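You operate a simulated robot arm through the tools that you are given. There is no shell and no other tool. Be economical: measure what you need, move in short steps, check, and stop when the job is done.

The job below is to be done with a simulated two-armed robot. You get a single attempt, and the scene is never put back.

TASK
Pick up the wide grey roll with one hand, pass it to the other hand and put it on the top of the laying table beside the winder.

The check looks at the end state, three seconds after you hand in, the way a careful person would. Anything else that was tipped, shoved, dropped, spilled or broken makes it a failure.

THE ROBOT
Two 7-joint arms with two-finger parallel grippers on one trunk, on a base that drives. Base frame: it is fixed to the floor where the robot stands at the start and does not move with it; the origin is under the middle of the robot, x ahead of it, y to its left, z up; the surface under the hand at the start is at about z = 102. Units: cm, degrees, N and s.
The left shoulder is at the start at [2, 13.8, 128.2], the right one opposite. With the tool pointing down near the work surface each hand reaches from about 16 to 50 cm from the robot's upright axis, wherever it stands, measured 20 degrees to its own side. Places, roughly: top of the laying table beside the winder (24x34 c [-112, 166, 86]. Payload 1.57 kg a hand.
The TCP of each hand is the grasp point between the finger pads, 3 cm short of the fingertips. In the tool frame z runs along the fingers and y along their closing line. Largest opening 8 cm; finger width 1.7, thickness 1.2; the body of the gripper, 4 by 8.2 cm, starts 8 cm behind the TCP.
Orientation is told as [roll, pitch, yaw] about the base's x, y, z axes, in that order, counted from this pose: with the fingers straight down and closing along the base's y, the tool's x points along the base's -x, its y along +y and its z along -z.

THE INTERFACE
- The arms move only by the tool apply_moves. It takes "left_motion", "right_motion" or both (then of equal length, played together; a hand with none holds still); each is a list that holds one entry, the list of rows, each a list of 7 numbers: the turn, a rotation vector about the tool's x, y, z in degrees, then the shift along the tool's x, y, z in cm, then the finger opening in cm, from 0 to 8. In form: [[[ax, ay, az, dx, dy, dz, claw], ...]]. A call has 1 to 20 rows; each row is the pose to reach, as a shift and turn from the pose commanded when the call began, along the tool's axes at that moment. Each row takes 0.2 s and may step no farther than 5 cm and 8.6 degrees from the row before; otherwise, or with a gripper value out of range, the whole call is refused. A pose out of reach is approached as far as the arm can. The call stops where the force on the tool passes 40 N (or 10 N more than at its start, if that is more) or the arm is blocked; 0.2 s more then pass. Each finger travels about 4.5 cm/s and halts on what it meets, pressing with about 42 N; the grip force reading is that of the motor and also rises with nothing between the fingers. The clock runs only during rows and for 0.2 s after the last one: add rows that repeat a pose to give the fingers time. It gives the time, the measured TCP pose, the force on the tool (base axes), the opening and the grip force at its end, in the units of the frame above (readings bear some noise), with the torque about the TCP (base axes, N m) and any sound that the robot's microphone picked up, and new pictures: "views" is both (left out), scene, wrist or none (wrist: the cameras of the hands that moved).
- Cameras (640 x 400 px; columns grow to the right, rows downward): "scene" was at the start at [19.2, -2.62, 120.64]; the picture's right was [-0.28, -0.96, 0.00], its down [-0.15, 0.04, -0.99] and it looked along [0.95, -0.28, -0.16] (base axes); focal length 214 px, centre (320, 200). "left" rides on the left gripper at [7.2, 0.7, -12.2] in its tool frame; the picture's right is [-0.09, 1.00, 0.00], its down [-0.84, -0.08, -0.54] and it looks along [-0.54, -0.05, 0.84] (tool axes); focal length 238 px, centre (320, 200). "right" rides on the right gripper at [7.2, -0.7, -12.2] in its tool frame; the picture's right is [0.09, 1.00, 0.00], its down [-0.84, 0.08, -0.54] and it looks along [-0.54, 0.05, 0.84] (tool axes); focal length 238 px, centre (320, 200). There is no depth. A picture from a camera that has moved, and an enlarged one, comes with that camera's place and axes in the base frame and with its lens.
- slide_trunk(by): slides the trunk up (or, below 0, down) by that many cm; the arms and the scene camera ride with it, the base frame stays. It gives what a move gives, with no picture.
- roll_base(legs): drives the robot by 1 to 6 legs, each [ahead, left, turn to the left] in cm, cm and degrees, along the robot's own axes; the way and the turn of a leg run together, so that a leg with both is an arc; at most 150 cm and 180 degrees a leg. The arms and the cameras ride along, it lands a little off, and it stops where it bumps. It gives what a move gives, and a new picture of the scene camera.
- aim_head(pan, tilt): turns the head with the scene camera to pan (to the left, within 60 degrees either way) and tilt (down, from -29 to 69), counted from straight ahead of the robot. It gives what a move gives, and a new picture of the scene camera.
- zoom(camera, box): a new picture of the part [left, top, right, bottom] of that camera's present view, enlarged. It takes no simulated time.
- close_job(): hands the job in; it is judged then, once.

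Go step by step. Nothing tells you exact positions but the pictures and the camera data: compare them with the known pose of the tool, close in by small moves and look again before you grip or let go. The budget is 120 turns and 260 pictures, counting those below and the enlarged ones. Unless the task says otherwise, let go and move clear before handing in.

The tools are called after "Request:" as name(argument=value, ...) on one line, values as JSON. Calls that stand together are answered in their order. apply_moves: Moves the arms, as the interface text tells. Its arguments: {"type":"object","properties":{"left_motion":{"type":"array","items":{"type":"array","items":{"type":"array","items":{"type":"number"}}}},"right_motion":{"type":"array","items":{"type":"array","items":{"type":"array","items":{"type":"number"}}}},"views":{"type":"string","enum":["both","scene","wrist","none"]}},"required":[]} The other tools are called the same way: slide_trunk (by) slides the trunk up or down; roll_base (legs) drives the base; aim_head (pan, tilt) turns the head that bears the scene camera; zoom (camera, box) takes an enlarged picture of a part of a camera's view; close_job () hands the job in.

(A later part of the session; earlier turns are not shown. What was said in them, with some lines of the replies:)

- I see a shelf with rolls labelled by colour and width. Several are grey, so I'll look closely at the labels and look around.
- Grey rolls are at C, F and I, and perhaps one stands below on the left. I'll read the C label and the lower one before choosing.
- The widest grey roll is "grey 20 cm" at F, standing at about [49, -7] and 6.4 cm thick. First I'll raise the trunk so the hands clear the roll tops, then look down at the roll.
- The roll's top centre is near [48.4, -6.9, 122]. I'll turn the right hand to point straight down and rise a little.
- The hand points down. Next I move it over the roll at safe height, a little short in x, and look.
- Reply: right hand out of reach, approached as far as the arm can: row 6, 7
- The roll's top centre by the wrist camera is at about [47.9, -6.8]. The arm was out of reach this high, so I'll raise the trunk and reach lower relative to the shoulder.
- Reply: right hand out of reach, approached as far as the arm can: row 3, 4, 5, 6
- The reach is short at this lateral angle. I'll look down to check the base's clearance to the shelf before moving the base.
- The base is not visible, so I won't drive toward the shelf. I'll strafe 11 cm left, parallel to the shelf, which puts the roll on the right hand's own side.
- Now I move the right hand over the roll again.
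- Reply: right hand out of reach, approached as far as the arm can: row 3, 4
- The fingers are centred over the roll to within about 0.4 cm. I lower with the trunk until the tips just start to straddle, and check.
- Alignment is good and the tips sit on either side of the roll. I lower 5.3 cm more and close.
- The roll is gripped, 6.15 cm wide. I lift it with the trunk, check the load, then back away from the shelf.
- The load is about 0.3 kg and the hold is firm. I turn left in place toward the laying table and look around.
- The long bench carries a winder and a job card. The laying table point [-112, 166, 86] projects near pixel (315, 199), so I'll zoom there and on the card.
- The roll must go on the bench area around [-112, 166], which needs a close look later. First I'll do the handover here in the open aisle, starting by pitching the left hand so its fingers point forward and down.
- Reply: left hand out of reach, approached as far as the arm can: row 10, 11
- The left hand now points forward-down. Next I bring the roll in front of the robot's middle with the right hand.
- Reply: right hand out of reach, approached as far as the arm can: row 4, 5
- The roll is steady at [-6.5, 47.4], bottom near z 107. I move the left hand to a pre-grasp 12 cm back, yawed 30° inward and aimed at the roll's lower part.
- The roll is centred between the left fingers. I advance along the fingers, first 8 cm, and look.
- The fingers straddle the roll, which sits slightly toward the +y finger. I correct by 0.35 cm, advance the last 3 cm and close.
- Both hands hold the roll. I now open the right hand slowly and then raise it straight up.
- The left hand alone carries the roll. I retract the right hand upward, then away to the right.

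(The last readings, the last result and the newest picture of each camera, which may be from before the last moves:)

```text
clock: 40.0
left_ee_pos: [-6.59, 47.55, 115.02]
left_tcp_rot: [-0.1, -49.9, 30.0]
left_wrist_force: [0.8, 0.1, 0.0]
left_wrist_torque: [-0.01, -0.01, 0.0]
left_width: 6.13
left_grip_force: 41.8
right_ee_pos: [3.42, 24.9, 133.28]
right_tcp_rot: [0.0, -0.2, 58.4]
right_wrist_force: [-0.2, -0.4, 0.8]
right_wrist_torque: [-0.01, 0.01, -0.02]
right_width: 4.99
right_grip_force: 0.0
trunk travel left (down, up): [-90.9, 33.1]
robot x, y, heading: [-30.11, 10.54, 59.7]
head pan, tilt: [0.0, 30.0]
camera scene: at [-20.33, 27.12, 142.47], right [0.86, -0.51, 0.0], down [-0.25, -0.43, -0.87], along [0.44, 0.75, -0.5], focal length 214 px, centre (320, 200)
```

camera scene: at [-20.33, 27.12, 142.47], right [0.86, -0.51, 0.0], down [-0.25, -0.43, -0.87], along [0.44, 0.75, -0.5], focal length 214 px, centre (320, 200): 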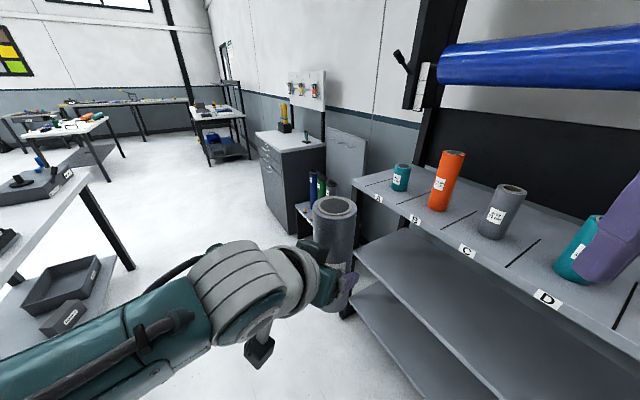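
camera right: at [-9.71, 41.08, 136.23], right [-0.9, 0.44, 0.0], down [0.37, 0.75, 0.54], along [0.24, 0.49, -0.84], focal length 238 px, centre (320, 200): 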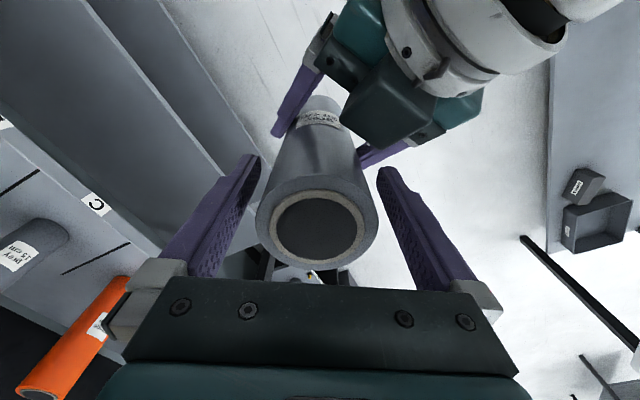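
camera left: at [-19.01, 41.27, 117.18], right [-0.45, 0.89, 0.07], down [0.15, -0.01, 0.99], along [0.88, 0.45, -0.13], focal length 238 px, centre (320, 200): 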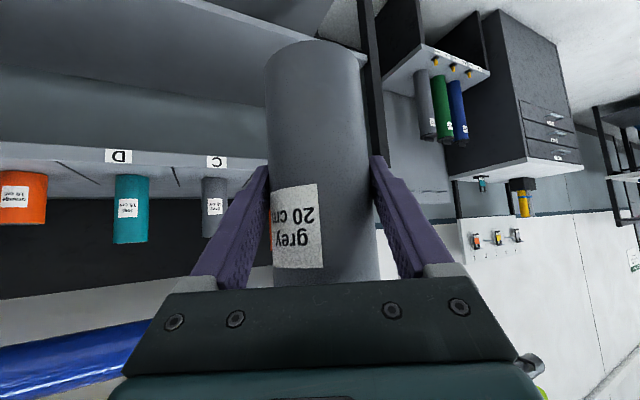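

The right hand is clear. I drive up the aisle parallel to the bench, then turn toward the laying table to look.

Request:
roll_base(legs=[[90, 52, 0]])

Request:
roll_base(legs=[[0, 0, 60]])

Request:
aim_head(pan=15, tilt=30)

```text
clock: 45.2
left_ee_pos: [-6.63, 149.28, 114.91]
left_tcp_rot: [-0.1, -50.0, 29.5]
left_wrist_force: [0.3, 0.1, 0.8]
left_wrist_torque: [-0.06, 0.04, 0.01]
left_width: 6.14
left_grip_force: 42.0
right_ee_pos: [3.14, 126.64, 133.24]
right_tcp_rot: [0.1, -0.1, 58.0]
right_wrist_force: [-0.7, -0.7, -0.4]
right_wrist_torque: [0.05, -0.01, -0.01]
right_width: 5.0
right_grip_force: 0.0
trunk travel left (down, up): [-90.9, 33.1]
robot x, y, heading: [-30.24, 112.47, 59.2]
head pan, tilt: [0.0, 30.0]
camera scene: at [-20.53, 128.96, 142.47], right [0.86, -0.51, 0.0], down [-0.26, -0.43, -0.87], along [0.44, 0.74, -0.5], focal length 214 px, centre (320, 200)
```

scene: 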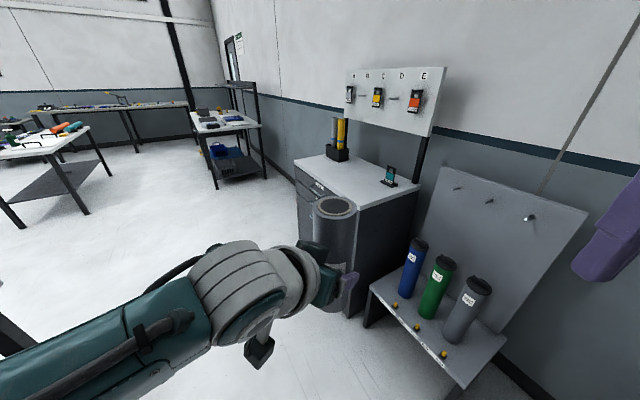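

```text
clock: 48.3
left_ee_pos: [-50.62, 151.59, 114.83]
left_tcp_rot: [-0.1, -50.0, 89.7]
left_wrist_force: [0.3, -0.4, -0.4]
left_wrist_torque: [-0.05, -0.01, 0.03]
left_width: 6.13
left_grip_force: 42.2
right_ee_pos: [-25.85, 148.93, 133.33]
right_tcp_rot: [0.0, -0.1, 118.2]
right_wrist_force: [0.2, 0.0, -0.2]
right_wrist_torque: [-0.03, -0.01, 0.02]
right_width: 5.0
right_grip_force: 0.1
trunk travel left (down, up): [-90.9, 33.1]
robot x, y, heading: [-30.63, 112.69, 119.2]
head pan, tilt: [0.0, 30.0]
camera scene: at [-39.62, 129.21, 142.47], right [0.87, 0.49, 0.0], down [0.25, -0.44, -0.87], along [-0.42, 0.75, -0.5], focal length 214 px, centre (320, 200)
```

scene: 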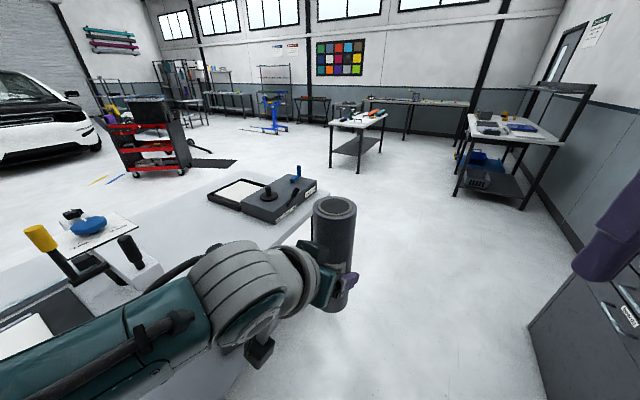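

```text
clock: 49.1
left_ee_pos: [-50.53, 151.68, 114.85]
left_tcp_rot: [0.0, -50.0, 89.7]
left_wrist_force: [0.2, 0.4, 0.2]
left_wrist_torque: [-0.03, 0.03, 0.0]
left_width: 6.11
left_grip_force: 42.2
right_ee_pos: [-25.96, 149.05, 133.22]
right_tcp_rot: [0.1, -0.3, 118.3]
right_wrist_force: [0.0, -0.2, 0.3]
right_wrist_torque: [0.05, -0.04, 0.01]
right_width: 4.97
right_grip_force: 0.1
trunk travel left (down, up): [-90.9, 33.1]
robot x, y, heading: [-30.65, 112.53, 119.6]
head pan, tilt: [15.0, 30.0]
camera scene: at [-41.5, 127.8, 142.47], right [0.71, 0.7, 0.0], down [0.35, -0.36, -0.87], along [-0.61, 0.62, -0.5], focal length 214 px, centre (320, 200)
```

scene: 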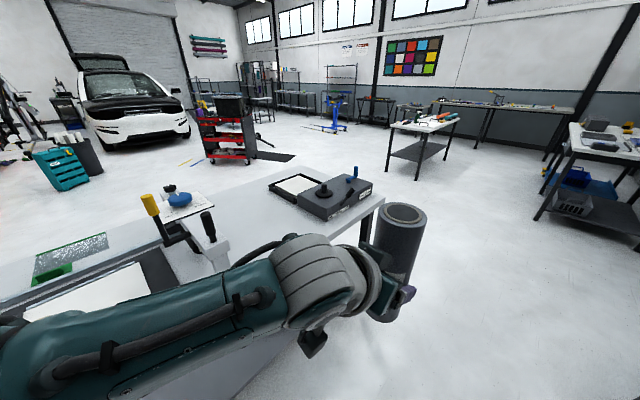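

The point [-112, 166, 86] projects to pixel (267, 224), a bare stretch of bench between the gantry and the crank box. I zoom for detail.

Request:
zoom(camera="scene", box=[130, 160, 410, 335])

```text
2.29 times, centred on (270, 248) of scene
camera zoom: at [-41.5, 127.8, 142.47], right [0.71, 0.7, 0.0], down [0.35, -0.36, -0.87], along [-0.61, 0.62, -0.5], focal length 490 px, centre (434, 91)
```

zoom: 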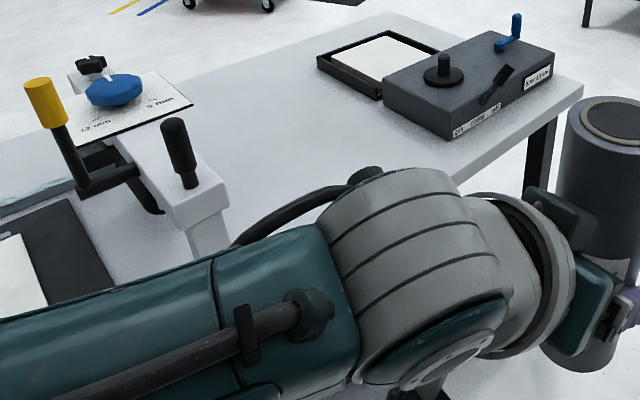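

The bench top fits z 86. The free area runs from about y 155 to 184, between the gantry and the box, with the near edge at about x = -86. I raise the trunk for clearance, drive alongside and face the bench.

Request:
slide_trunk(by=13)

Request:
roll_base(legs=[[64.3, -23.3, 0]])

Request:
roll_base(legs=[[0, 0, 60.5]])

Request:
aim_head(pan=0, tilt=50)

```text
clock: 50.6
left_ee_pos: [-50.54, 151.62, 127.85]
left_tcp_rot: [-0.1, -49.9, 89.7]
left_wrist_force: [-0.6, -0.4, -4.0]
left_wrist_torque: [-0.03, -0.01, 0.0]
left_width: 6.14
left_grip_force: 42.2
right_ee_pos: [-25.92, 148.93, 146.32]
right_tcp_rot: [0.1, -0.1, 118.2]
right_wrist_force: [-0.6, -0.3, 0.3]
right_wrist_torque: [0.0, 0.01, -0.02]
right_width: 5.03
right_grip_force: 0.1
trunk travel left (down, up): [-103.9, 20.1]
robot x, y, heading: [-30.6, 112.6, 119.5]
head pan, tilt: [15.0, 30.0]
```

```text
clock: 54.4
left_ee_pos: [-62.15, 219.39, 127.84]
left_tcp_rot: [0.0, -50.0, 89.8]
left_wrist_force: [-0.7, 0.7, -4.1]
left_wrist_torque: [-0.04, -0.01, 0.0]
left_width: 6.09
left_grip_force: 42.4
right_ee_pos: [-37.42, 216.73, 146.18]
right_tcp_rot: [0.1, -0.1, 118.3]
right_wrist_force: [0.6, -0.3, 0.1]
right_wrist_torque: [0.01, 0.01, 0.02]
right_width: 5.0
right_grip_force: 0.1
trunk travel left (down, up): [-103.9, 20.1]
robot x, y, heading: [-41.89, 180.68, 119.8]
head pan, tilt: [15.0, 30.0]
camera scene: at [-52.98, 195.53, 155.47], right [0.71, 0.7, 0.0], down [0.35, -0.36, -0.87], along [-0.61, 0.62, -0.5], focal length 214 px, centre (320, 200)
```

scene: 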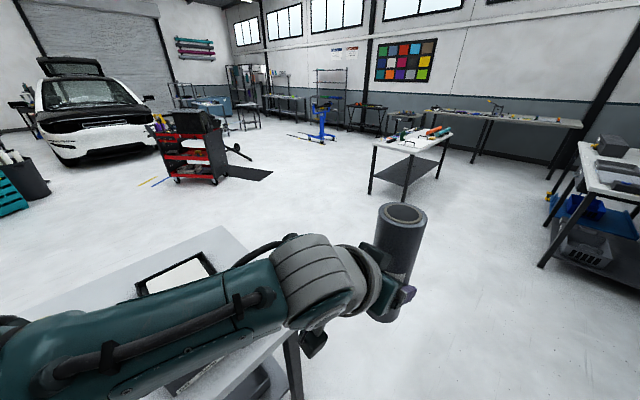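

```text
clock: 57.5
left_ee_pos: [-85.79, 182.18, 127.84]
left_tcp_rot: [-0.1, -49.9, 150.2]
left_wrist_force: [-0.4, -0.6, -3.2]
left_wrist_torque: [-0.03, -0.02, -0.01]
left_width: 6.15
left_grip_force: 42.4
right_ee_pos: [-71.35, 202.28, 146.34]
right_tcp_rot: [0.1, -0.1, 178.9]
right_wrist_force: [0.2, -0.2, -0.3]
right_wrist_torque: [-0.01, -0.01, 0.03]
right_width: 5.0
right_grip_force: 0.0
trunk travel left (down, up): [-103.9, 20.1]
robot x, y, heading: [-42.09, 180.62, 180.0]
head pan, tilt: [15.0, 30.0]
camera scene: at [-60.44, 178.09, 155.47], right [-0.26, 0.97, 0.0], down [0.48, 0.13, -0.87], along [-0.84, -0.22, -0.5], focal length 214 px, centre (320, 200)
```

scene: 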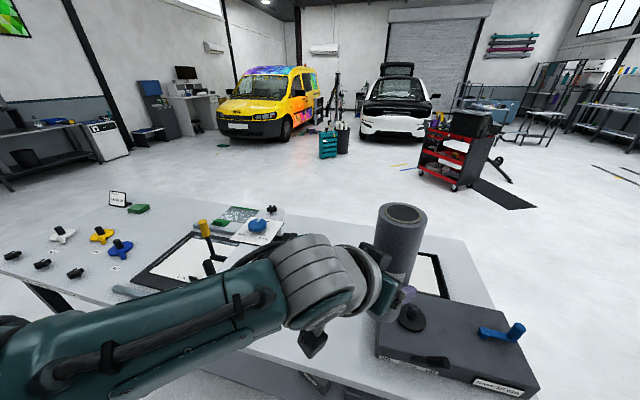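

```text
clock: 58.3
left_ee_pos: [-85.78, 182.23, 127.84]
left_tcp_rot: [-0.1, -49.9, 150.3]
left_wrist_force: [0.7, 0.7, -4.3]
left_wrist_torque: [-0.01, 0.0, 0.02]
left_width: 6.11
left_grip_force: 42.0
right_ee_pos: [-71.32, 202.28, 146.28]
right_tcp_rot: [0.1, 0.0, 178.9]
right_wrist_force: [0.4, -0.2, 0.9]
right_wrist_torque: [-0.02, 0.02, 0.03]
right_width: 4.99
right_grip_force: 0.0
trunk travel left (down, up): [-103.9, 20.1]
robot x, y, heading: [-42.21, 180.38, 179.9]
head pan, tilt: [0.0, 50.0]
camera scene: at [-59.41, 180.42, 152.52], right [0.0, 1.0, 0.0], down [0.77, 0.0, -0.64], along [-0.64, 0.0, -0.77], focal length 214 px, centre (320, 200)
```

scene: 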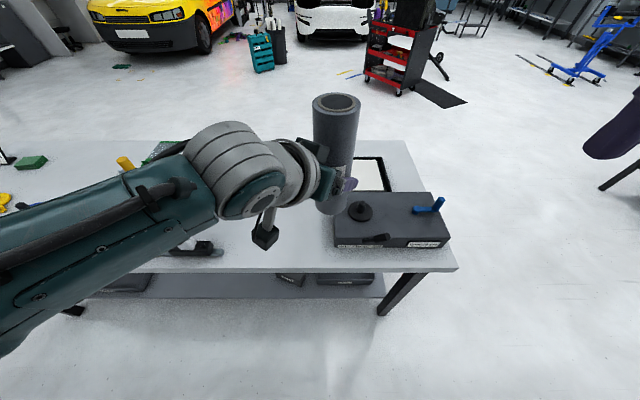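

The near edge is at x = -85 and the box begins at y = 186. I move 5 cm closer, then swing the roll over to about [-105, 168], still high, with the fingers straight ahead.

Request:
roll_base(legs=[[5, 0, 0]])

Request:
apply_moves(left_motion=[[[-4.6, 0, -3.9, -0.7, 3.9, 0.8, 4.5], [-9.2, 0, -7.7, -1.3, 7.8, 1.6, 4.5], [-13.8, 0, -11.6, -2, 11.6, 2.4, 4.5], [-18.4, 0, -15.4, -2.7, 15.5, 3.2, 4.5], [-23, 0, -19.3, -3.34, 19.4, 3.98, 4.5], [-23, 0, -19.3, -3.34, 19.4, 3.98, 4.5]]])

```text
clock: 59.3
left_ee_pos: [-90.78, 182.28, 127.76]
left_tcp_rot: [-0.1, -49.9, 150.2]
left_wrist_force: [0.4, 0.9, -3.4]
left_wrist_torque: [0.01, 0.01, 0.0]
left_width: 6.13
left_grip_force: 41.9
right_ee_pos: [-76.41, 202.41, 146.25]
right_tcp_rot: [0.1, 0.0, 178.7]
right_wrist_force: [-0.5, 0.4, 0.4]
right_wrist_torque: [0.01, 0.03, 0.02]
right_width: 4.99
right_grip_force: 0.1
trunk travel left (down, up): [-103.9, 20.1]
robot x, y, heading: [-47.22, 180.79, 180.1]
head pan, tilt: [0.0, 50.0]
camera scene: at [-64.45, 180.45, 152.51], right [0.0, 1.0, 0.0], down [0.77, 0.0, -0.64], along [-0.64, 0.0, -0.77], focal length 214 px, centre (320, 200)
```

scene: 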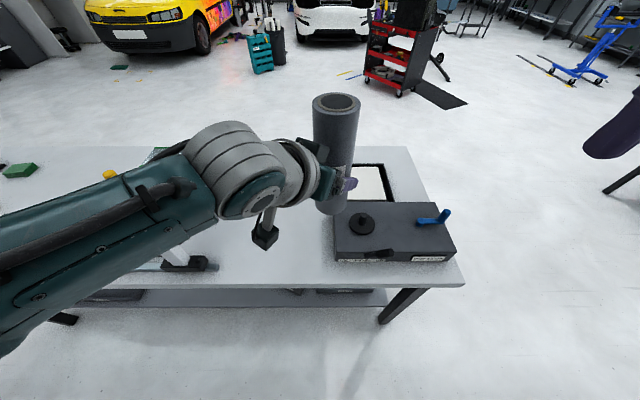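

```text
clock: 60.7
left_ee_pos: [-103.57, 167.85, 128.14]
left_tcp_rot: [-0.1, -49.9, -179.7]
left_wrist_force: [0.9, -0.1, -3.1]
left_wrist_torque: [0.01, 0.01, 0.05]
left_width: 6.1
left_grip_force: 42.3
left hand out of reach, approached as far as the arm can: row 5, 6
right_ee_pos: [-76.39, 202.33, 146.28]
right_tcp_rot: [0.1, -0.1, 178.6]
right_wrist_force: [-0.2, -0.3, -0.5]
right_wrist_torque: [-0.01, 0.0, -0.02]
right_width: 5.02
right_grip_force: 0.0
trunk travel left (down, up): [-103.9, 20.1]
robot x, y, heading: [-46.88, 180.18, 180.0]
head pan, tilt: [0.0, 50.0]
camera scene: at [-64.45, 180.46, 152.51], right [0.0, 1.0, 0.0], down [0.77, 0.0, -0.64], along [-0.64, 0.0, -0.77], focal length 214 px, centre (320, 200)
camera left: at [-89.51, 167.29, 130.41], right [-0.06, -1.0, 0.07], down [-0.13, 0.08, 0.99], along [-0.99, 0.05, -0.13], focal length 238 px, centre (320, 200)
```

scene: 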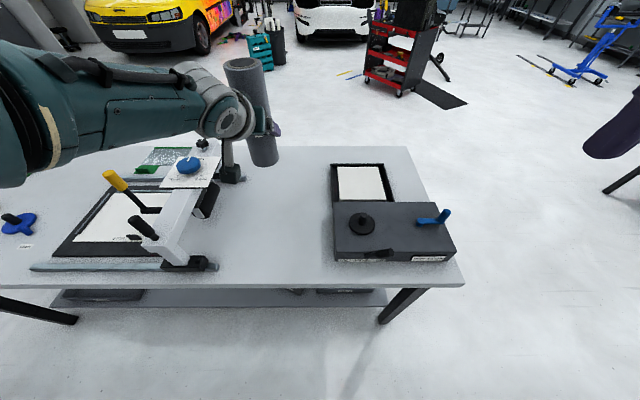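
left: 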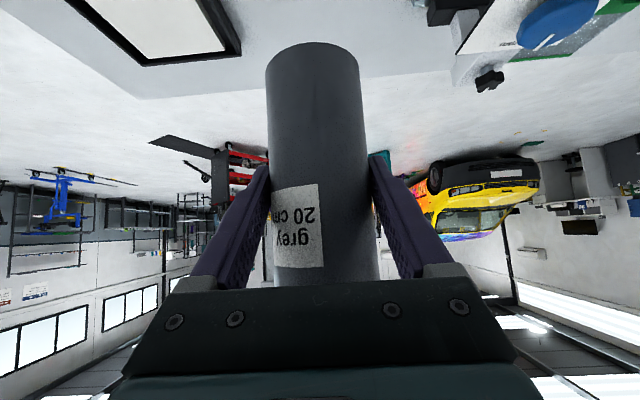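

The free patch runs from y 147 to 186, and the roll is at [-103.6, 167.9], so it needs a bit more reach inward. I raise the hand relative to the shoulder and push it forward, then lower everything with the trunk.

Request:
apply_moves(left_motion=[[[0, 0, 0, -3.3, 0.2, -2, 4.5], [0, 0, 0, -6.6, 0.4, -4, 4.5], [0, 0, 0, -10, 0.6, -6, 4.5], [0, 0, 0, -13.5, 0.8, -8, 4.5], [0, 0, 0, -16, 1, -8.5, 4.5], [0, 0, 0, -18.3, 1.3, -6.2, 4.5], [0, 0, 0, -18.3, 1.3, -6.2, 4.5]]])

```text
clock: 62.3
left_ee_pos: [-110.53, 166.52, 146.09]
left_tcp_rot: [-0.1, -49.9, -179.9]
left_wrist_force: [0.1, 0.2, -3.4]
left_wrist_torque: [0.02, -0.02, 0.0]
left_width: 6.13
left_grip_force: 41.7
right_ee_pos: [-76.35, 202.35, 146.17]
right_tcp_rot: [0.1, -0.2, 178.6]
right_wrist_force: [0.4, -0.1, -0.3]
right_wrist_torque: [-0.01, 0.0, -0.01]
right_width: 4.99
right_grip_force: 0.1
trunk travel left (down, up): [-103.9, 20.1]
robot x, y, heading: [-47.22, 180.25, 180.0]
head pan, tilt: [0.0, 50.0]
camera scene: at [-64.45, 180.46, 152.51], right [0.0, 1.0, 0.0], down [0.77, 0.0, -0.64], along [-0.64, 0.0, -0.77], focal length 214 px, centre (320, 200)
camera left: at [-96.43, 165.88, 148.38], right [-0.06, -1.0, 0.07], down [-0.12, 0.08, 0.99], along [-0.99, 0.05, -0.13], focal length 238 px, centre (320, 200)
```

scene: 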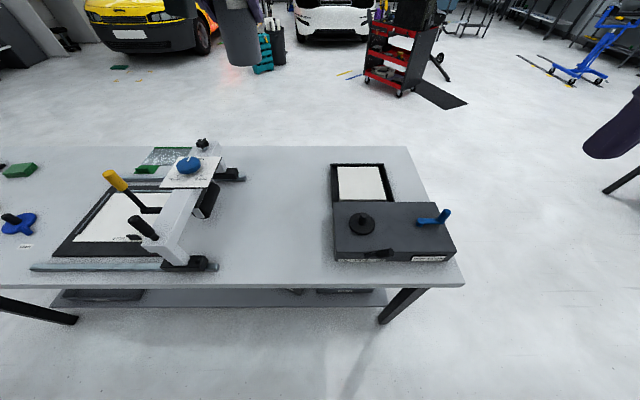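
left: 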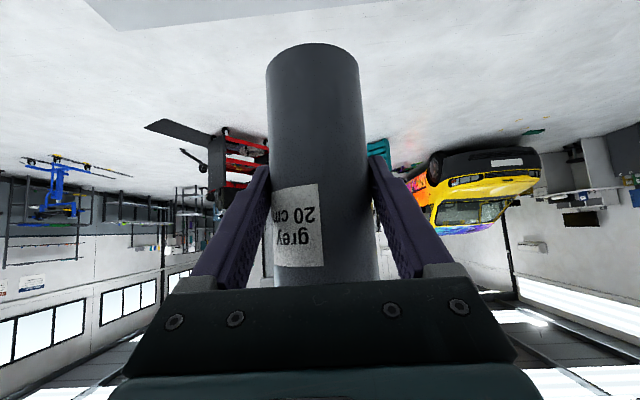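

The roll hangs over [-110.5, 166.5]. I lower the trunk 40 cm, leaving about 12 cm to go, and look.

Request:
slide_trunk(by=-40)

Request:
aim_head(pan=20, tilt=40)

Request:
zoom(camera="left", box=[0, 0, 640, 400])

```text
clock: 66.1
left_ee_pos: [-110.45, 166.43, 106.09]
left_tcp_rot: [0.0, -49.9, -179.7]
left_wrist_force: [0.0, -0.3, -4.3]
left_wrist_torque: [0.0, -0.03, 0.0]
left_width: 6.12
left_grip_force: 41.6
right_ee_pos: [-76.41, 202.17, 106.28]
right_tcp_rot: [0.0, -0.1, 178.7]
right_wrist_force: [0.3, 1.1, 0.2]
right_wrist_torque: [0.01, 0.0, 0.0]
right_width: 4.99
right_grip_force: 0.0
trunk travel left (down, up): [-63.9, 60.1]
robot x, y, heading: [-46.82, 180.23, 179.8]
head pan, tilt: [0.0, 50.0]
```

```text
clock: 66.9
left_ee_pos: [-110.4, 166.59, 106.06]
left_tcp_rot: [0.0, -49.8, -179.8]
left_wrist_force: [-0.4, -0.2, -3.4]
left_wrist_torque: [0.03, -0.02, -0.01]
left_width: 6.12
left_grip_force: 42.0
right_ee_pos: [-76.43, 202.33, 106.16]
right_tcp_rot: [0.1, -0.2, 178.7]
right_wrist_force: [-0.8, -0.7, 0.4]
right_wrist_torque: [0.04, -0.01, 0.01]
right_width: 4.99
right_grip_force: 0.1
trunk travel left (down, up): [-63.9, 60.1]
robot x, y, heading: [-47.01, 180.41, 179.8]
head pan, tilt: [20.0, 40.0]
camera scene: at [-64.73, 177.56, 113.93], right [-0.34, 0.94, 0.0], down [0.61, 0.22, -0.77], along [-0.72, -0.26, -0.64], focal length 214 px, centre (320, 200)
```

scene: 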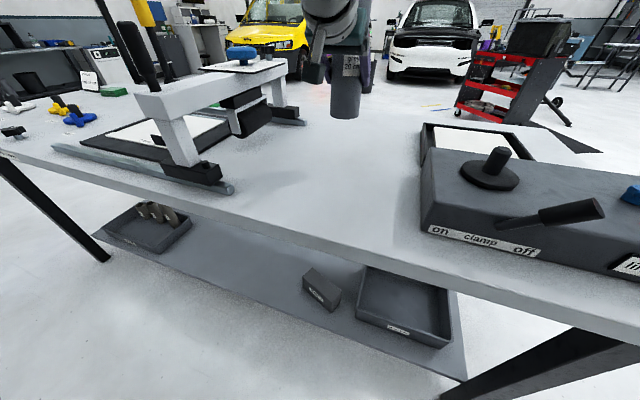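

```text
1.00 times, centred on (320, 200) of left (not enlarged: the box is as wide or as high as the picture)
camera zoom: at [-96.41, 165.87, 108.37], right [-0.06, -1.0, 0.07], down [-0.13, 0.08, 0.99], along [-0.99, 0.05, -0.13], focal length 238 px, centre (320, 200)
```

zoom: 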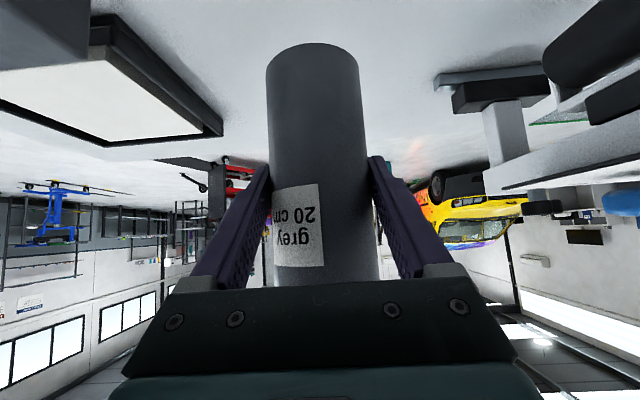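

The patch under the roll is clear. I lower 10 cm and look at the gap.

Request:
slide_trunk(by=-10)

Request:
zoom(camera="scene", box=[220, 0, 480, 162])

```text
clock: 68.2
left_ee_pos: [-110.4, 166.5, 96.05]
left_tcp_rot: [0.1, -49.8, -179.9]
left_wrist_force: [-0.6, 0.7, -3.8]
left_wrist_torque: [-0.02, -0.04, 0.03]
left_width: 6.12
left_grip_force: 42.3
right_ee_pos: [-76.4, 202.35, 96.17]
right_tcp_rot: [0.1, 0.0, 178.8]
right_wrist_force: [-0.3, 0.0, -0.5]
right_wrist_torque: [0.0, 0.0, 0.02]
right_width: 5.0
right_grip_force: 0.0
trunk travel left (down, up): [-53.9, 70.1]
robot x, y, heading: [-47.06, 180.52, 179.9]
head pan, tilt: [20.0, 40.0]
```

```text
2.46 times, centred on (350, 81) of scene
camera zoom: at [-64.73, 177.56, 103.93], right [-0.34, 0.94, 0.0], down [0.6, 0.22, -0.77], along [-0.72, -0.26, -0.64], focal length 528 px, centre (246, 493)
```

zoom: 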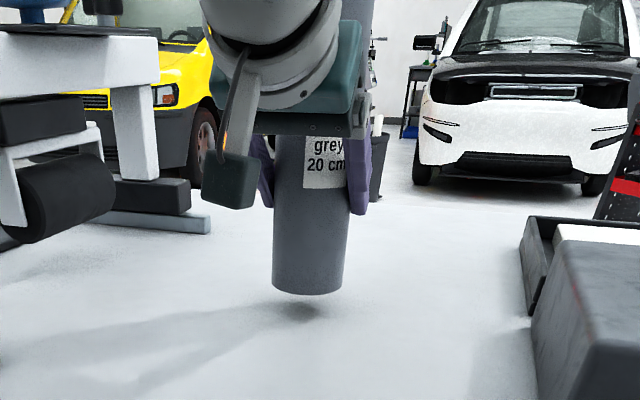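

There is about 2 cm of gap. I lower slowly with the arm.

Request:
apply_moves(left_motion=[[[0, 0, 0, 0.38, 0, 0.32, 4.5], [0, 0, 0, 0.77, 0, 0.64, 4.5], [0, 0, 0, 1.15, 0, 0.96, 4.5], [0, 0, 0, 1.3, 0, 1.09, 4.5], [0, 0, 0, 1.3, 0, 1.09, 4.5]]], views="none")

Request:
zoom(camera="scene", box=[220, 0, 480, 162])

```text
clock: 69.5
left_ee_pos: [-110.25, 166.45, 94.49]
left_tcp_rot: [-0.1, -49.8, -179.8]
left_wrist_force: [-0.4, 0.2, -4.4]
left_wrist_torque: [0.0, -0.04, 0.01]
left_width: 6.11
left_grip_force: 41.8
right_ee_pos: [-76.39, 202.22, 96.2]
right_tcp_rot: [0.2, -0.1, 178.7]
right_wrist_force: [0.1, -0.5, 0.4]
right_wrist_torque: [-0.01, -0.02, -0.01]
right_width: 5.0
right_grip_force: 0.1
trunk travel left (down, up): [-53.9, 70.1]
robot x, y, heading: [-47.55, 180.05, 179.9]
head pan, tilt: [20.0, 40.0]
```

```text
2.46 times, centred on (350, 81) of scene
camera zoom: at [-64.72, 177.56, 103.93], right [-0.34, 0.94, 0.0], down [0.6, 0.22, -0.77], along [-0.72, -0.26, -0.64], focal length 528 px, centre (246, 493)
```

zoom: 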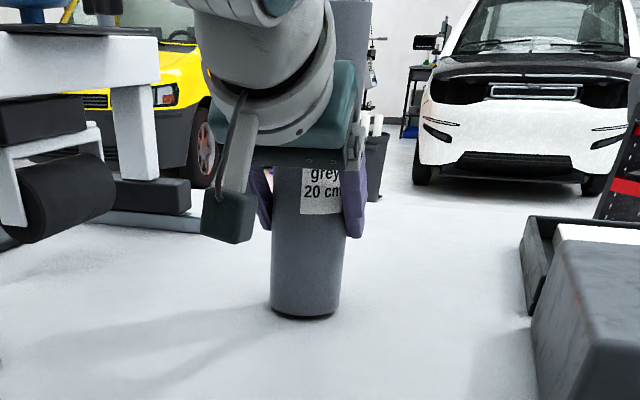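

Just a slight gap remains. I lower in 0.15 cm steps until the force shows contact.

Request:
apply_moves(left_motion=[[[0, 0, 0, 0.12, 0, 0.1, 4.5], [0, 0, 0, 0.23, 0, 0.19, 4.5], [0, 0, 0, 0.31, 0, 0.26, 4.5], [0, 0, 0, 0.31, 0, 0.26, 4.5]]], views="none")

Request:
zoom(camera="scene", box=[270, 60, 430, 160])

```text
clock: 70.5
left_ee_pos: [-110.23, 166.49, 94.16]
left_tcp_rot: [0.1, -49.9, -179.8]
left_wrist_force: [0.5, 0.3, -3.8]
left_wrist_torque: [-0.02, -0.03, -0.01]
left_width: 6.1
left_grip_force: 42.3
right_ee_pos: [-76.3, 202.32, 96.21]
right_tcp_rot: [0.1, -0.1, 178.6]
right_wrist_force: [0.1, 0.2, 0.4]
right_wrist_torque: [0.0, -0.02, 0.01]
right_width: 5.01
right_grip_force: 0.1
trunk travel left (down, up): [-53.9, 70.1]
robot x, y, heading: [-47.12, 180.47, 180.0]
head pan, tilt: [20.0, 40.0]
```

```text
4.00 times, centred on (350, 110) of scene
camera zoom: at [-64.72, 177.56, 103.93], right [-0.34, 0.94, 0.0], down [0.6, 0.22, -0.77], along [-0.72, -0.26, -0.64], focal length 858 px, centre (200, 560)
```

zoom: 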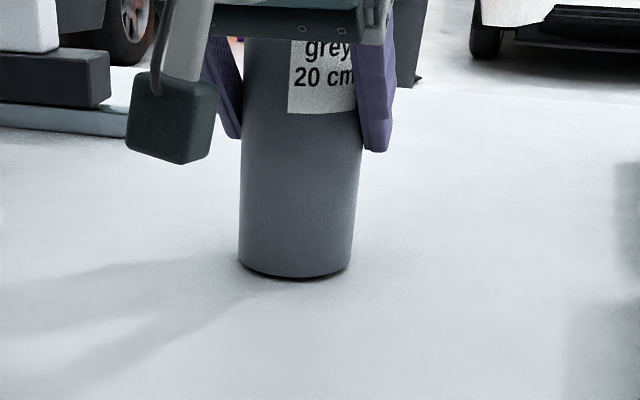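

Request:
apply_moves(left_motion=[[[0, 0, 0, 0.1, 0, 0.08, 4.5], [0, 0, 0, 0.19, 0, 0.16, 4.5], [0, 0, 0, 0.19, 0, 0.16, 4.5]]], views="none")

```text
clock: 71.2
left_ee_pos: [-110.32, 166.39, 93.95]
left_tcp_rot: [-0.2, -50.1, -179.8]
left_wrist_force: [4.1, 0.7, 9.0]
left_wrist_torque: [0.02, -0.61, 0.04]
left_width: 6.14
left_grip_force: 41.8
right_ee_pos: [-76.44, 202.2, 96.26]
right_tcp_rot: [0.2, -0.2, 178.7]
right_wrist_force: [0.1, 0.4, 0.2]
right_wrist_torque: [-0.04, 0.01, -0.03]
right_width: 5.0
right_grip_force: 0.1
trunk travel left (down, up): [-53.9, 70.1]
robot x, y, heading: [-46.68, 179.88, 179.9]
head pan, tilt: [20.0, 40.0]
```

The force rose to +9 N, so the roll is on the bench. I open slowly and look before withdrawing.

Request:
apply_moves(left_motion=[[[0, 0, 0, -0.05, 0, -0.04, 5.8], [0, 0, 0, -0.05, 0, -0.04, 6.3], [0, 0, 0, -0.05, 0, -0.04, 6.8], [0, 0, 0, -0.05, 0, -0.04, 7.4], [0, 0, 0, -0.05, 0, -0.04, 8], [0, 0, 0, -0.05, 0, -0.04, 8], [0, 0, 0, -0.05, 0, -0.04, 8]]])

```text
clock: 72.8
left_ee_pos: [-110.04, 166.47, 94.06]
left_tcp_rot: [0.0, -50.0, -179.9]
left_wrist_force: [0.0, -0.3, -0.9]
left_wrist_torque: [0.01, 0.02, 0.03]
left_width: 8.0
left_grip_force: 0.0
left hand out of reach, approached as far as the arm can: row 1, 2, 3, 4
right_ee_pos: [-76.38, 202.35, 96.31]
right_tcp_rot: [0.1, -0.3, 178.7]
right_wrist_force: [0.5, -0.4, 0.2]
right_wrist_torque: [-0.01, 0.01, -0.01]
right_width: 5.01
right_grip_force: 0.1
trunk travel left (down, up): [-53.9, 70.1]
robot x, y, heading: [-46.88, 180.39, 179.9]
head pan, tilt: [20.0, 40.0]
camera scene: at [-64.76, 177.55, 103.94], right [-0.34, 0.94, 0.0], down [0.6, 0.22, -0.77], along [-0.72, -0.26, -0.64], focal length 214 px, centre (320, 200)
camera left: at [-96.17, 165.8, 96.19], right [-0.06, -1.0, 0.07], down [-0.12, 0.08, 0.99], along [-0.99, 0.05, -0.13], focal length 238 px, centre (320, 200)
```

scene: 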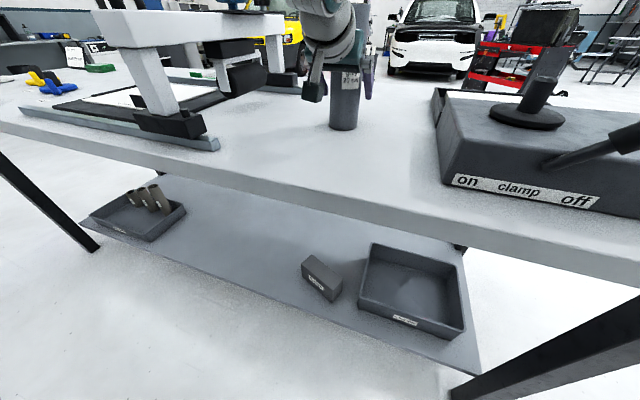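
left: 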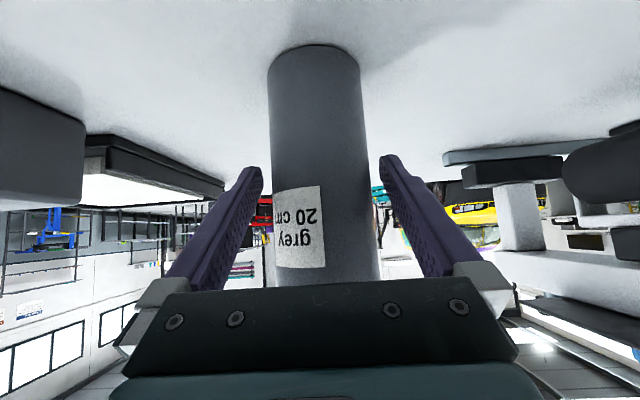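

The roll stands free between the open fingers. I withdraw straight back along the finger axis.

Request:
apply_moves(left_motion=[[[0, 0, 0, 0, 0, -1.5, 8], [0, 0, 0, 0, 0, -3.5, 8], [0, 0, 0, 0, 0, -6, 8], [0, 0, 0, 0, 0, -9, 8], [0, 0, 0, 0, 0, -12, 8], [0, 0, 0, 0, 0, -14, 8]]])

```text
clock: 73.7
left_ee_pos: [-106.06, 167.13, 89.09]
left_tcp_rot: [2.2, -38.3, 177.6]
left_wrist_force: [-3.6, 1.6, 3.9]
left_wrist_torque: [0.2, 0.14, 0.12]
left_width: 8.02
left_grip_force: 0.0
left hand out of reach, approached as far as the arm can: row 1, 2
right_ee_pos: [-76.33, 202.25, 96.26]
right_tcp_rot: [0.1, -0.2, 178.6]
right_wrist_force: [0.6, 0.1, -0.8]
right_wrist_torque: [0.0, 0.03, -0.03]
right_width: 5.01
right_grip_force: 0.0
trunk travel left (down, up): [-53.9, 70.1]
robot x, y, heading: [-47.17, 180.29, 179.6]
head pan, tilt: [20.0, 40.0]
stopped in row 3 (left hand): the force on the tool passed its limit at 219 N (the readings are from after the stop); the commanded pose is now the measured one
camera scene: at [-64.77, 177.56, 103.95], right [-0.34, 0.94, 0.0], down [0.6, 0.22, -0.77], along [-0.72, -0.26, -0.64], focal length 214 px, centre (320, 200)
camera left: at [-92.87, 166.38, 94.07], right [-0.09, -0.99, 0.09], down [-0.32, 0.11, 0.94], along [-0.94, 0.06, -0.33], focal length 238 px, centre (320, 200)
```

scene: 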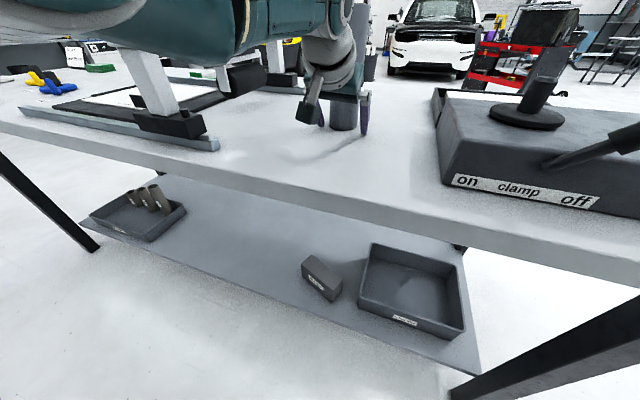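
left: 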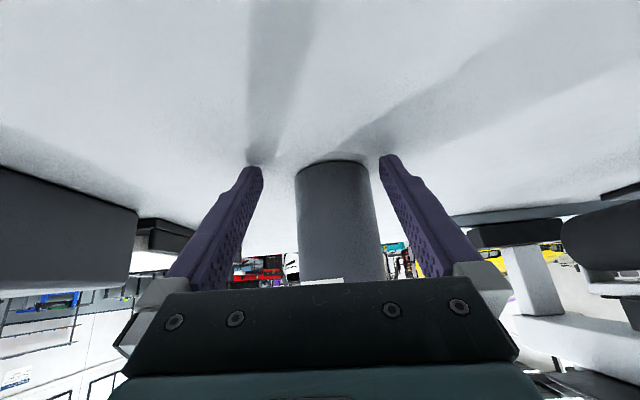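

The arm slipped downward while near its reach limit and touched the bench. The roll still looks upright, so I inspect closely before moving anything.

Request:
zoom(camera="scene", box=[240, 30, 440, 155])

Request:
zoom(camera="left", box=[220, 120, 420, 245])

```text
3.20 times, centred on (340, 92) of scene
camera zoom: at [-64.77, 177.56, 103.95], right [-0.34, 0.94, 0.0], down [0.6, 0.22, -0.77], along [-0.72, -0.26, -0.64], focal length 686 px, centre (256, 544)
```

zoom: 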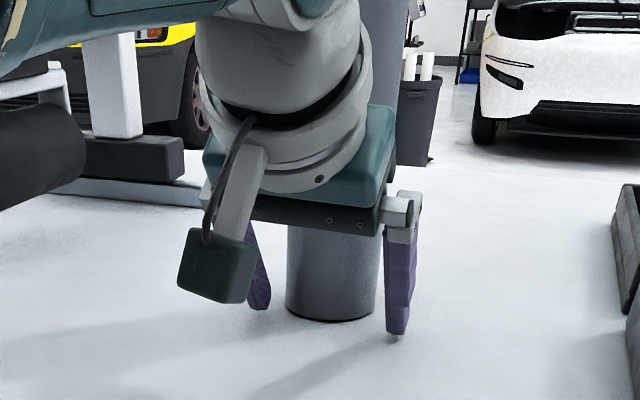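

```text
3.20 times, centred on (320, 182) of left
camera zoom: at [-92.87, 166.38, 94.07], right [-0.09, -0.99, 0.09], down [-0.32, 0.11, 0.94], along [-0.94, 0.06, -0.33], focal length 763 px, centre (320, 256)
```

zoom: 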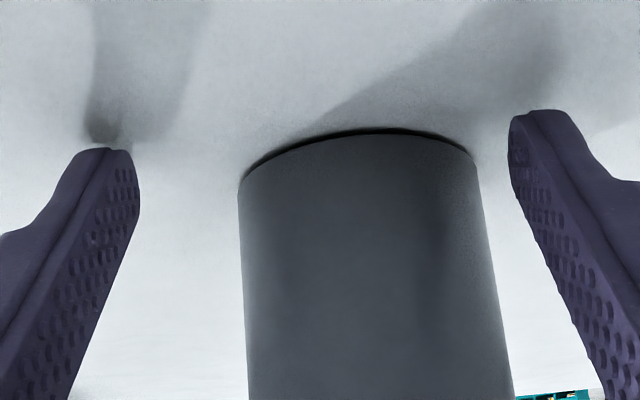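

The roll stands upright with gaps on both sides. I'll get the hand out using only trunk and base: lift slightly, then back straight away from the bench.

Request:
slide_trunk(by=1)

Request:
roll_base(legs=[[-4, 0, 0]])

Request:
zoom(camera="left", box=[0, 0, 640, 400])

```text
clock: 74.2
left_ee_pos: [-105.87, 167.15, 89.82]
left_tcp_rot: [2.4, -37.8, 177.4]
left_wrist_force: [0.3, 0.2, 0.3]
left_wrist_torque: [0.04, -0.01, -0.01]
left_width: 8.0
left_grip_force: 0.1
right_ee_pos: [-76.39, 202.3, 97.08]
right_tcp_rot: [0.0, -0.1, 178.7]
right_wrist_force: [0.2, -0.1, -0.1]
right_wrist_torque: [0.04, -0.03, -0.03]
right_width: 5.0
right_grip_force: 0.0
trunk travel left (down, up): [-54.9, 69.1]
robot x, y, heading: [-46.73, 180.51, 180.0]
head pan, tilt: [20.0, 40.0]
```

```text
clock: 75.1
left_ee_pos: [-102.0, 167.1, 89.73]
left_tcp_rot: [2.3, -37.9, 177.4]
left_wrist_force: [0.2, 0.4, 0.5]
left_wrist_torque: [-0.01, 0.08, 0.01]
left_width: 8.0
left_grip_force: 0.0
right_ee_pos: [-72.24, 202.27, 97.24]
right_tcp_rot: [0.1, -0.1, 178.7]
right_wrist_force: [0.2, 0.5, -0.3]
right_wrist_torque: [-0.04, 0.04, 0.01]
right_width: 5.01
right_grip_force: 0.0
trunk travel left (down, up): [-54.9, 69.1]
robot x, y, heading: [-43.19, 180.49, 179.8]
head pan, tilt: [20.0, 40.0]
camera scene: at [-60.74, 177.53, 104.93], right [-0.34, 0.94, 0.0], down [0.6, 0.22, -0.77], along [-0.72, -0.26, -0.64], focal length 214 px, centre (320, 200)
```

scene: 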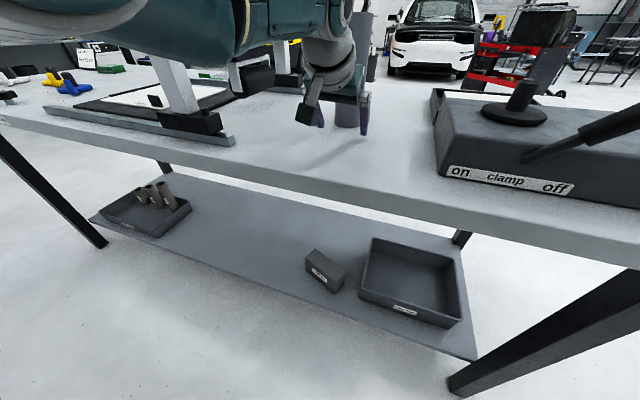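

```text
1.00 times, centred on (320, 200) of left (not enlarged: the box is as wide or as high as the picture)
camera zoom: at [-88.74, 166.36, 94.92], right [-0.09, -0.99, 0.09], down [-0.33, 0.11, 0.94], along [-0.94, 0.06, -0.33], focal length 238 px, centre (320, 200)
```

zoom: 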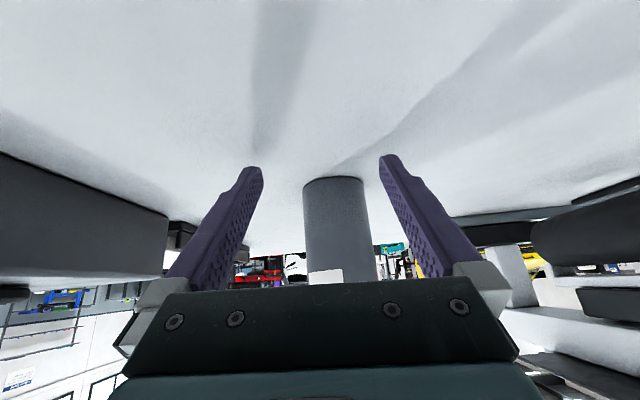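

The hand is free of the roll. I raise the trunk and back well away, then check the end state.

Request:
slide_trunk(by=12)

Request:
roll_base(legs=[[-25, 0, 0]])

Request:
aim_head(pan=10, tilt=25)

Request:
zoom(camera="left", box=[0, 0, 640, 400])

```text
clock: 76.6
left_ee_pos: [-101.95, 167.11, 101.93]
left_tcp_rot: [2.3, -37.9, 177.6]
left_wrist_force: [-0.7, 0.7, -0.8]
left_wrist_torque: [-0.03, -0.03, 0.0]
left_width: 7.99
left_grip_force: 0.1
right_ee_pos: [-72.45, 202.3, 109.25]
right_tcp_rot: [0.1, -0.1, 178.6]
right_wrist_force: [-0.2, 0.4, -0.1]
right_wrist_torque: [-0.01, 0.02, 0.01]
right_width: 5.02
right_grip_force: 0.1
trunk travel left (down, up): [-66.9, 57.1]
robot x, y, heading: [-43.37, 180.14, 179.8]
head pan, tilt: [20.0, 40.0]
```

```text
clock: 78.5
left_ee_pos: [-76.79, 167.13, 101.77]
left_tcp_rot: [2.4, -37.9, 177.5]
left_wrist_force: [-0.2, -0.1, -0.2]
left_wrist_torque: [-0.02, 0.03, 0.01]
left_width: 8.0
left_grip_force: 0.0
right_ee_pos: [-47.01, 202.26, 109.3]
right_tcp_rot: [0.1, -0.1, 178.6]
right_wrist_force: [-0.3, -0.3, -0.9]
right_wrist_torque: [-0.04, -0.01, -0.01]
right_width: 5.01
right_grip_force: 0.1
trunk travel left (down, up): [-66.9, 57.1]
robot x, y, heading: [-17.52, 180.35, 179.7]
head pan, tilt: [20.0, 40.0]
camera scene: at [-35.45, 177.48, 116.94], right [-0.34, 0.94, 0.0], down [0.6, 0.22, -0.77], along [-0.72, -0.26, -0.64], focal length 214 px, centre (320, 200)
```

scene: 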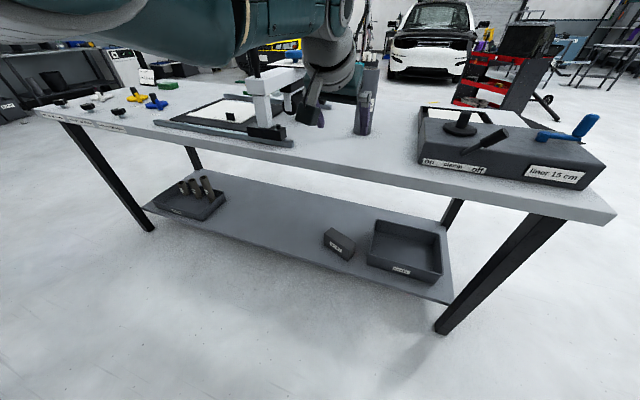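

```text
clock: 79.2
left_ee_pos: [-76.74, 167.04, 101.72]
left_tcp_rot: [2.4, -37.9, 177.5]
left_wrist_force: [0.3, -0.4, -0.1]
left_wrist_torque: [-0.02, 0.02, 0.01]
left_width: 8.0
left_grip_force: 0.1
right_ee_pos: [-46.95, 202.2, 109.36]
right_tcp_rot: [0.2, -0.3, 178.5]
right_wrist_force: [-1.0, 0.6, 0.4]
right_wrist_torque: [0.02, -0.03, -0.03]
right_width: 4.99
right_grip_force: 0.1
trunk travel left (down, up): [-66.9, 57.1]
robot x, y, heading: [-17.76, 180.35, 179.9]
head pan, tilt: [10.0, 25.0]
camera scene: at [-36.53, 178.78, 119.26], right [-0.17, 0.99, 0.0], down [0.42, 0.07, -0.91], along [-0.89, -0.15, -0.42], focal length 214 px, centre (320, 200)
```

scene: 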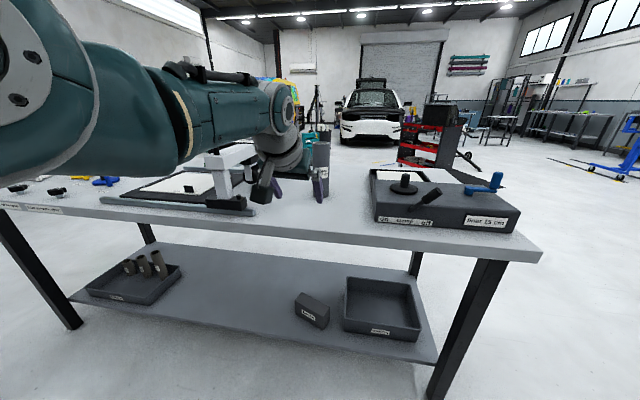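

```text
1.00 times, centred on (320, 200) of left (not enlarged: the box is as wide or as high as the picture)
camera zoom: at [-63.48, 166.34, 106.96], right [-0.09, -0.99, 0.09], down [-0.32, 0.11, 0.94], along [-0.94, 0.06, -0.33], focal length 238 px, centre (320, 200)
```

zoom: 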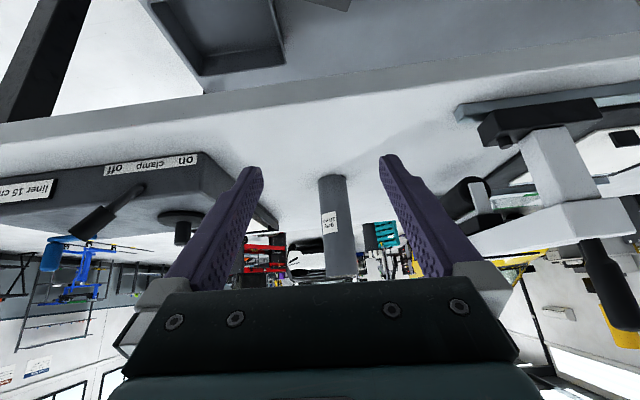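

The roll stands upright on the bench at about [-111, 166], with both hands clear and nothing around it visibly moved. I hand in now.

Request:
close_job()

```text
The job is handed in.
```

I picked up the wide grey roll ("grey 20 cm") with the right hand and passed it to the left. It now stands upright on the laying table beside the winder, at about [-111, 166].

While I was withdrawing the left hand, the arm slipped at its reach limit and hit the bench top hard (219 N). The roll stayed standing, and I saw nothing else tipped or moved in the final pictures.
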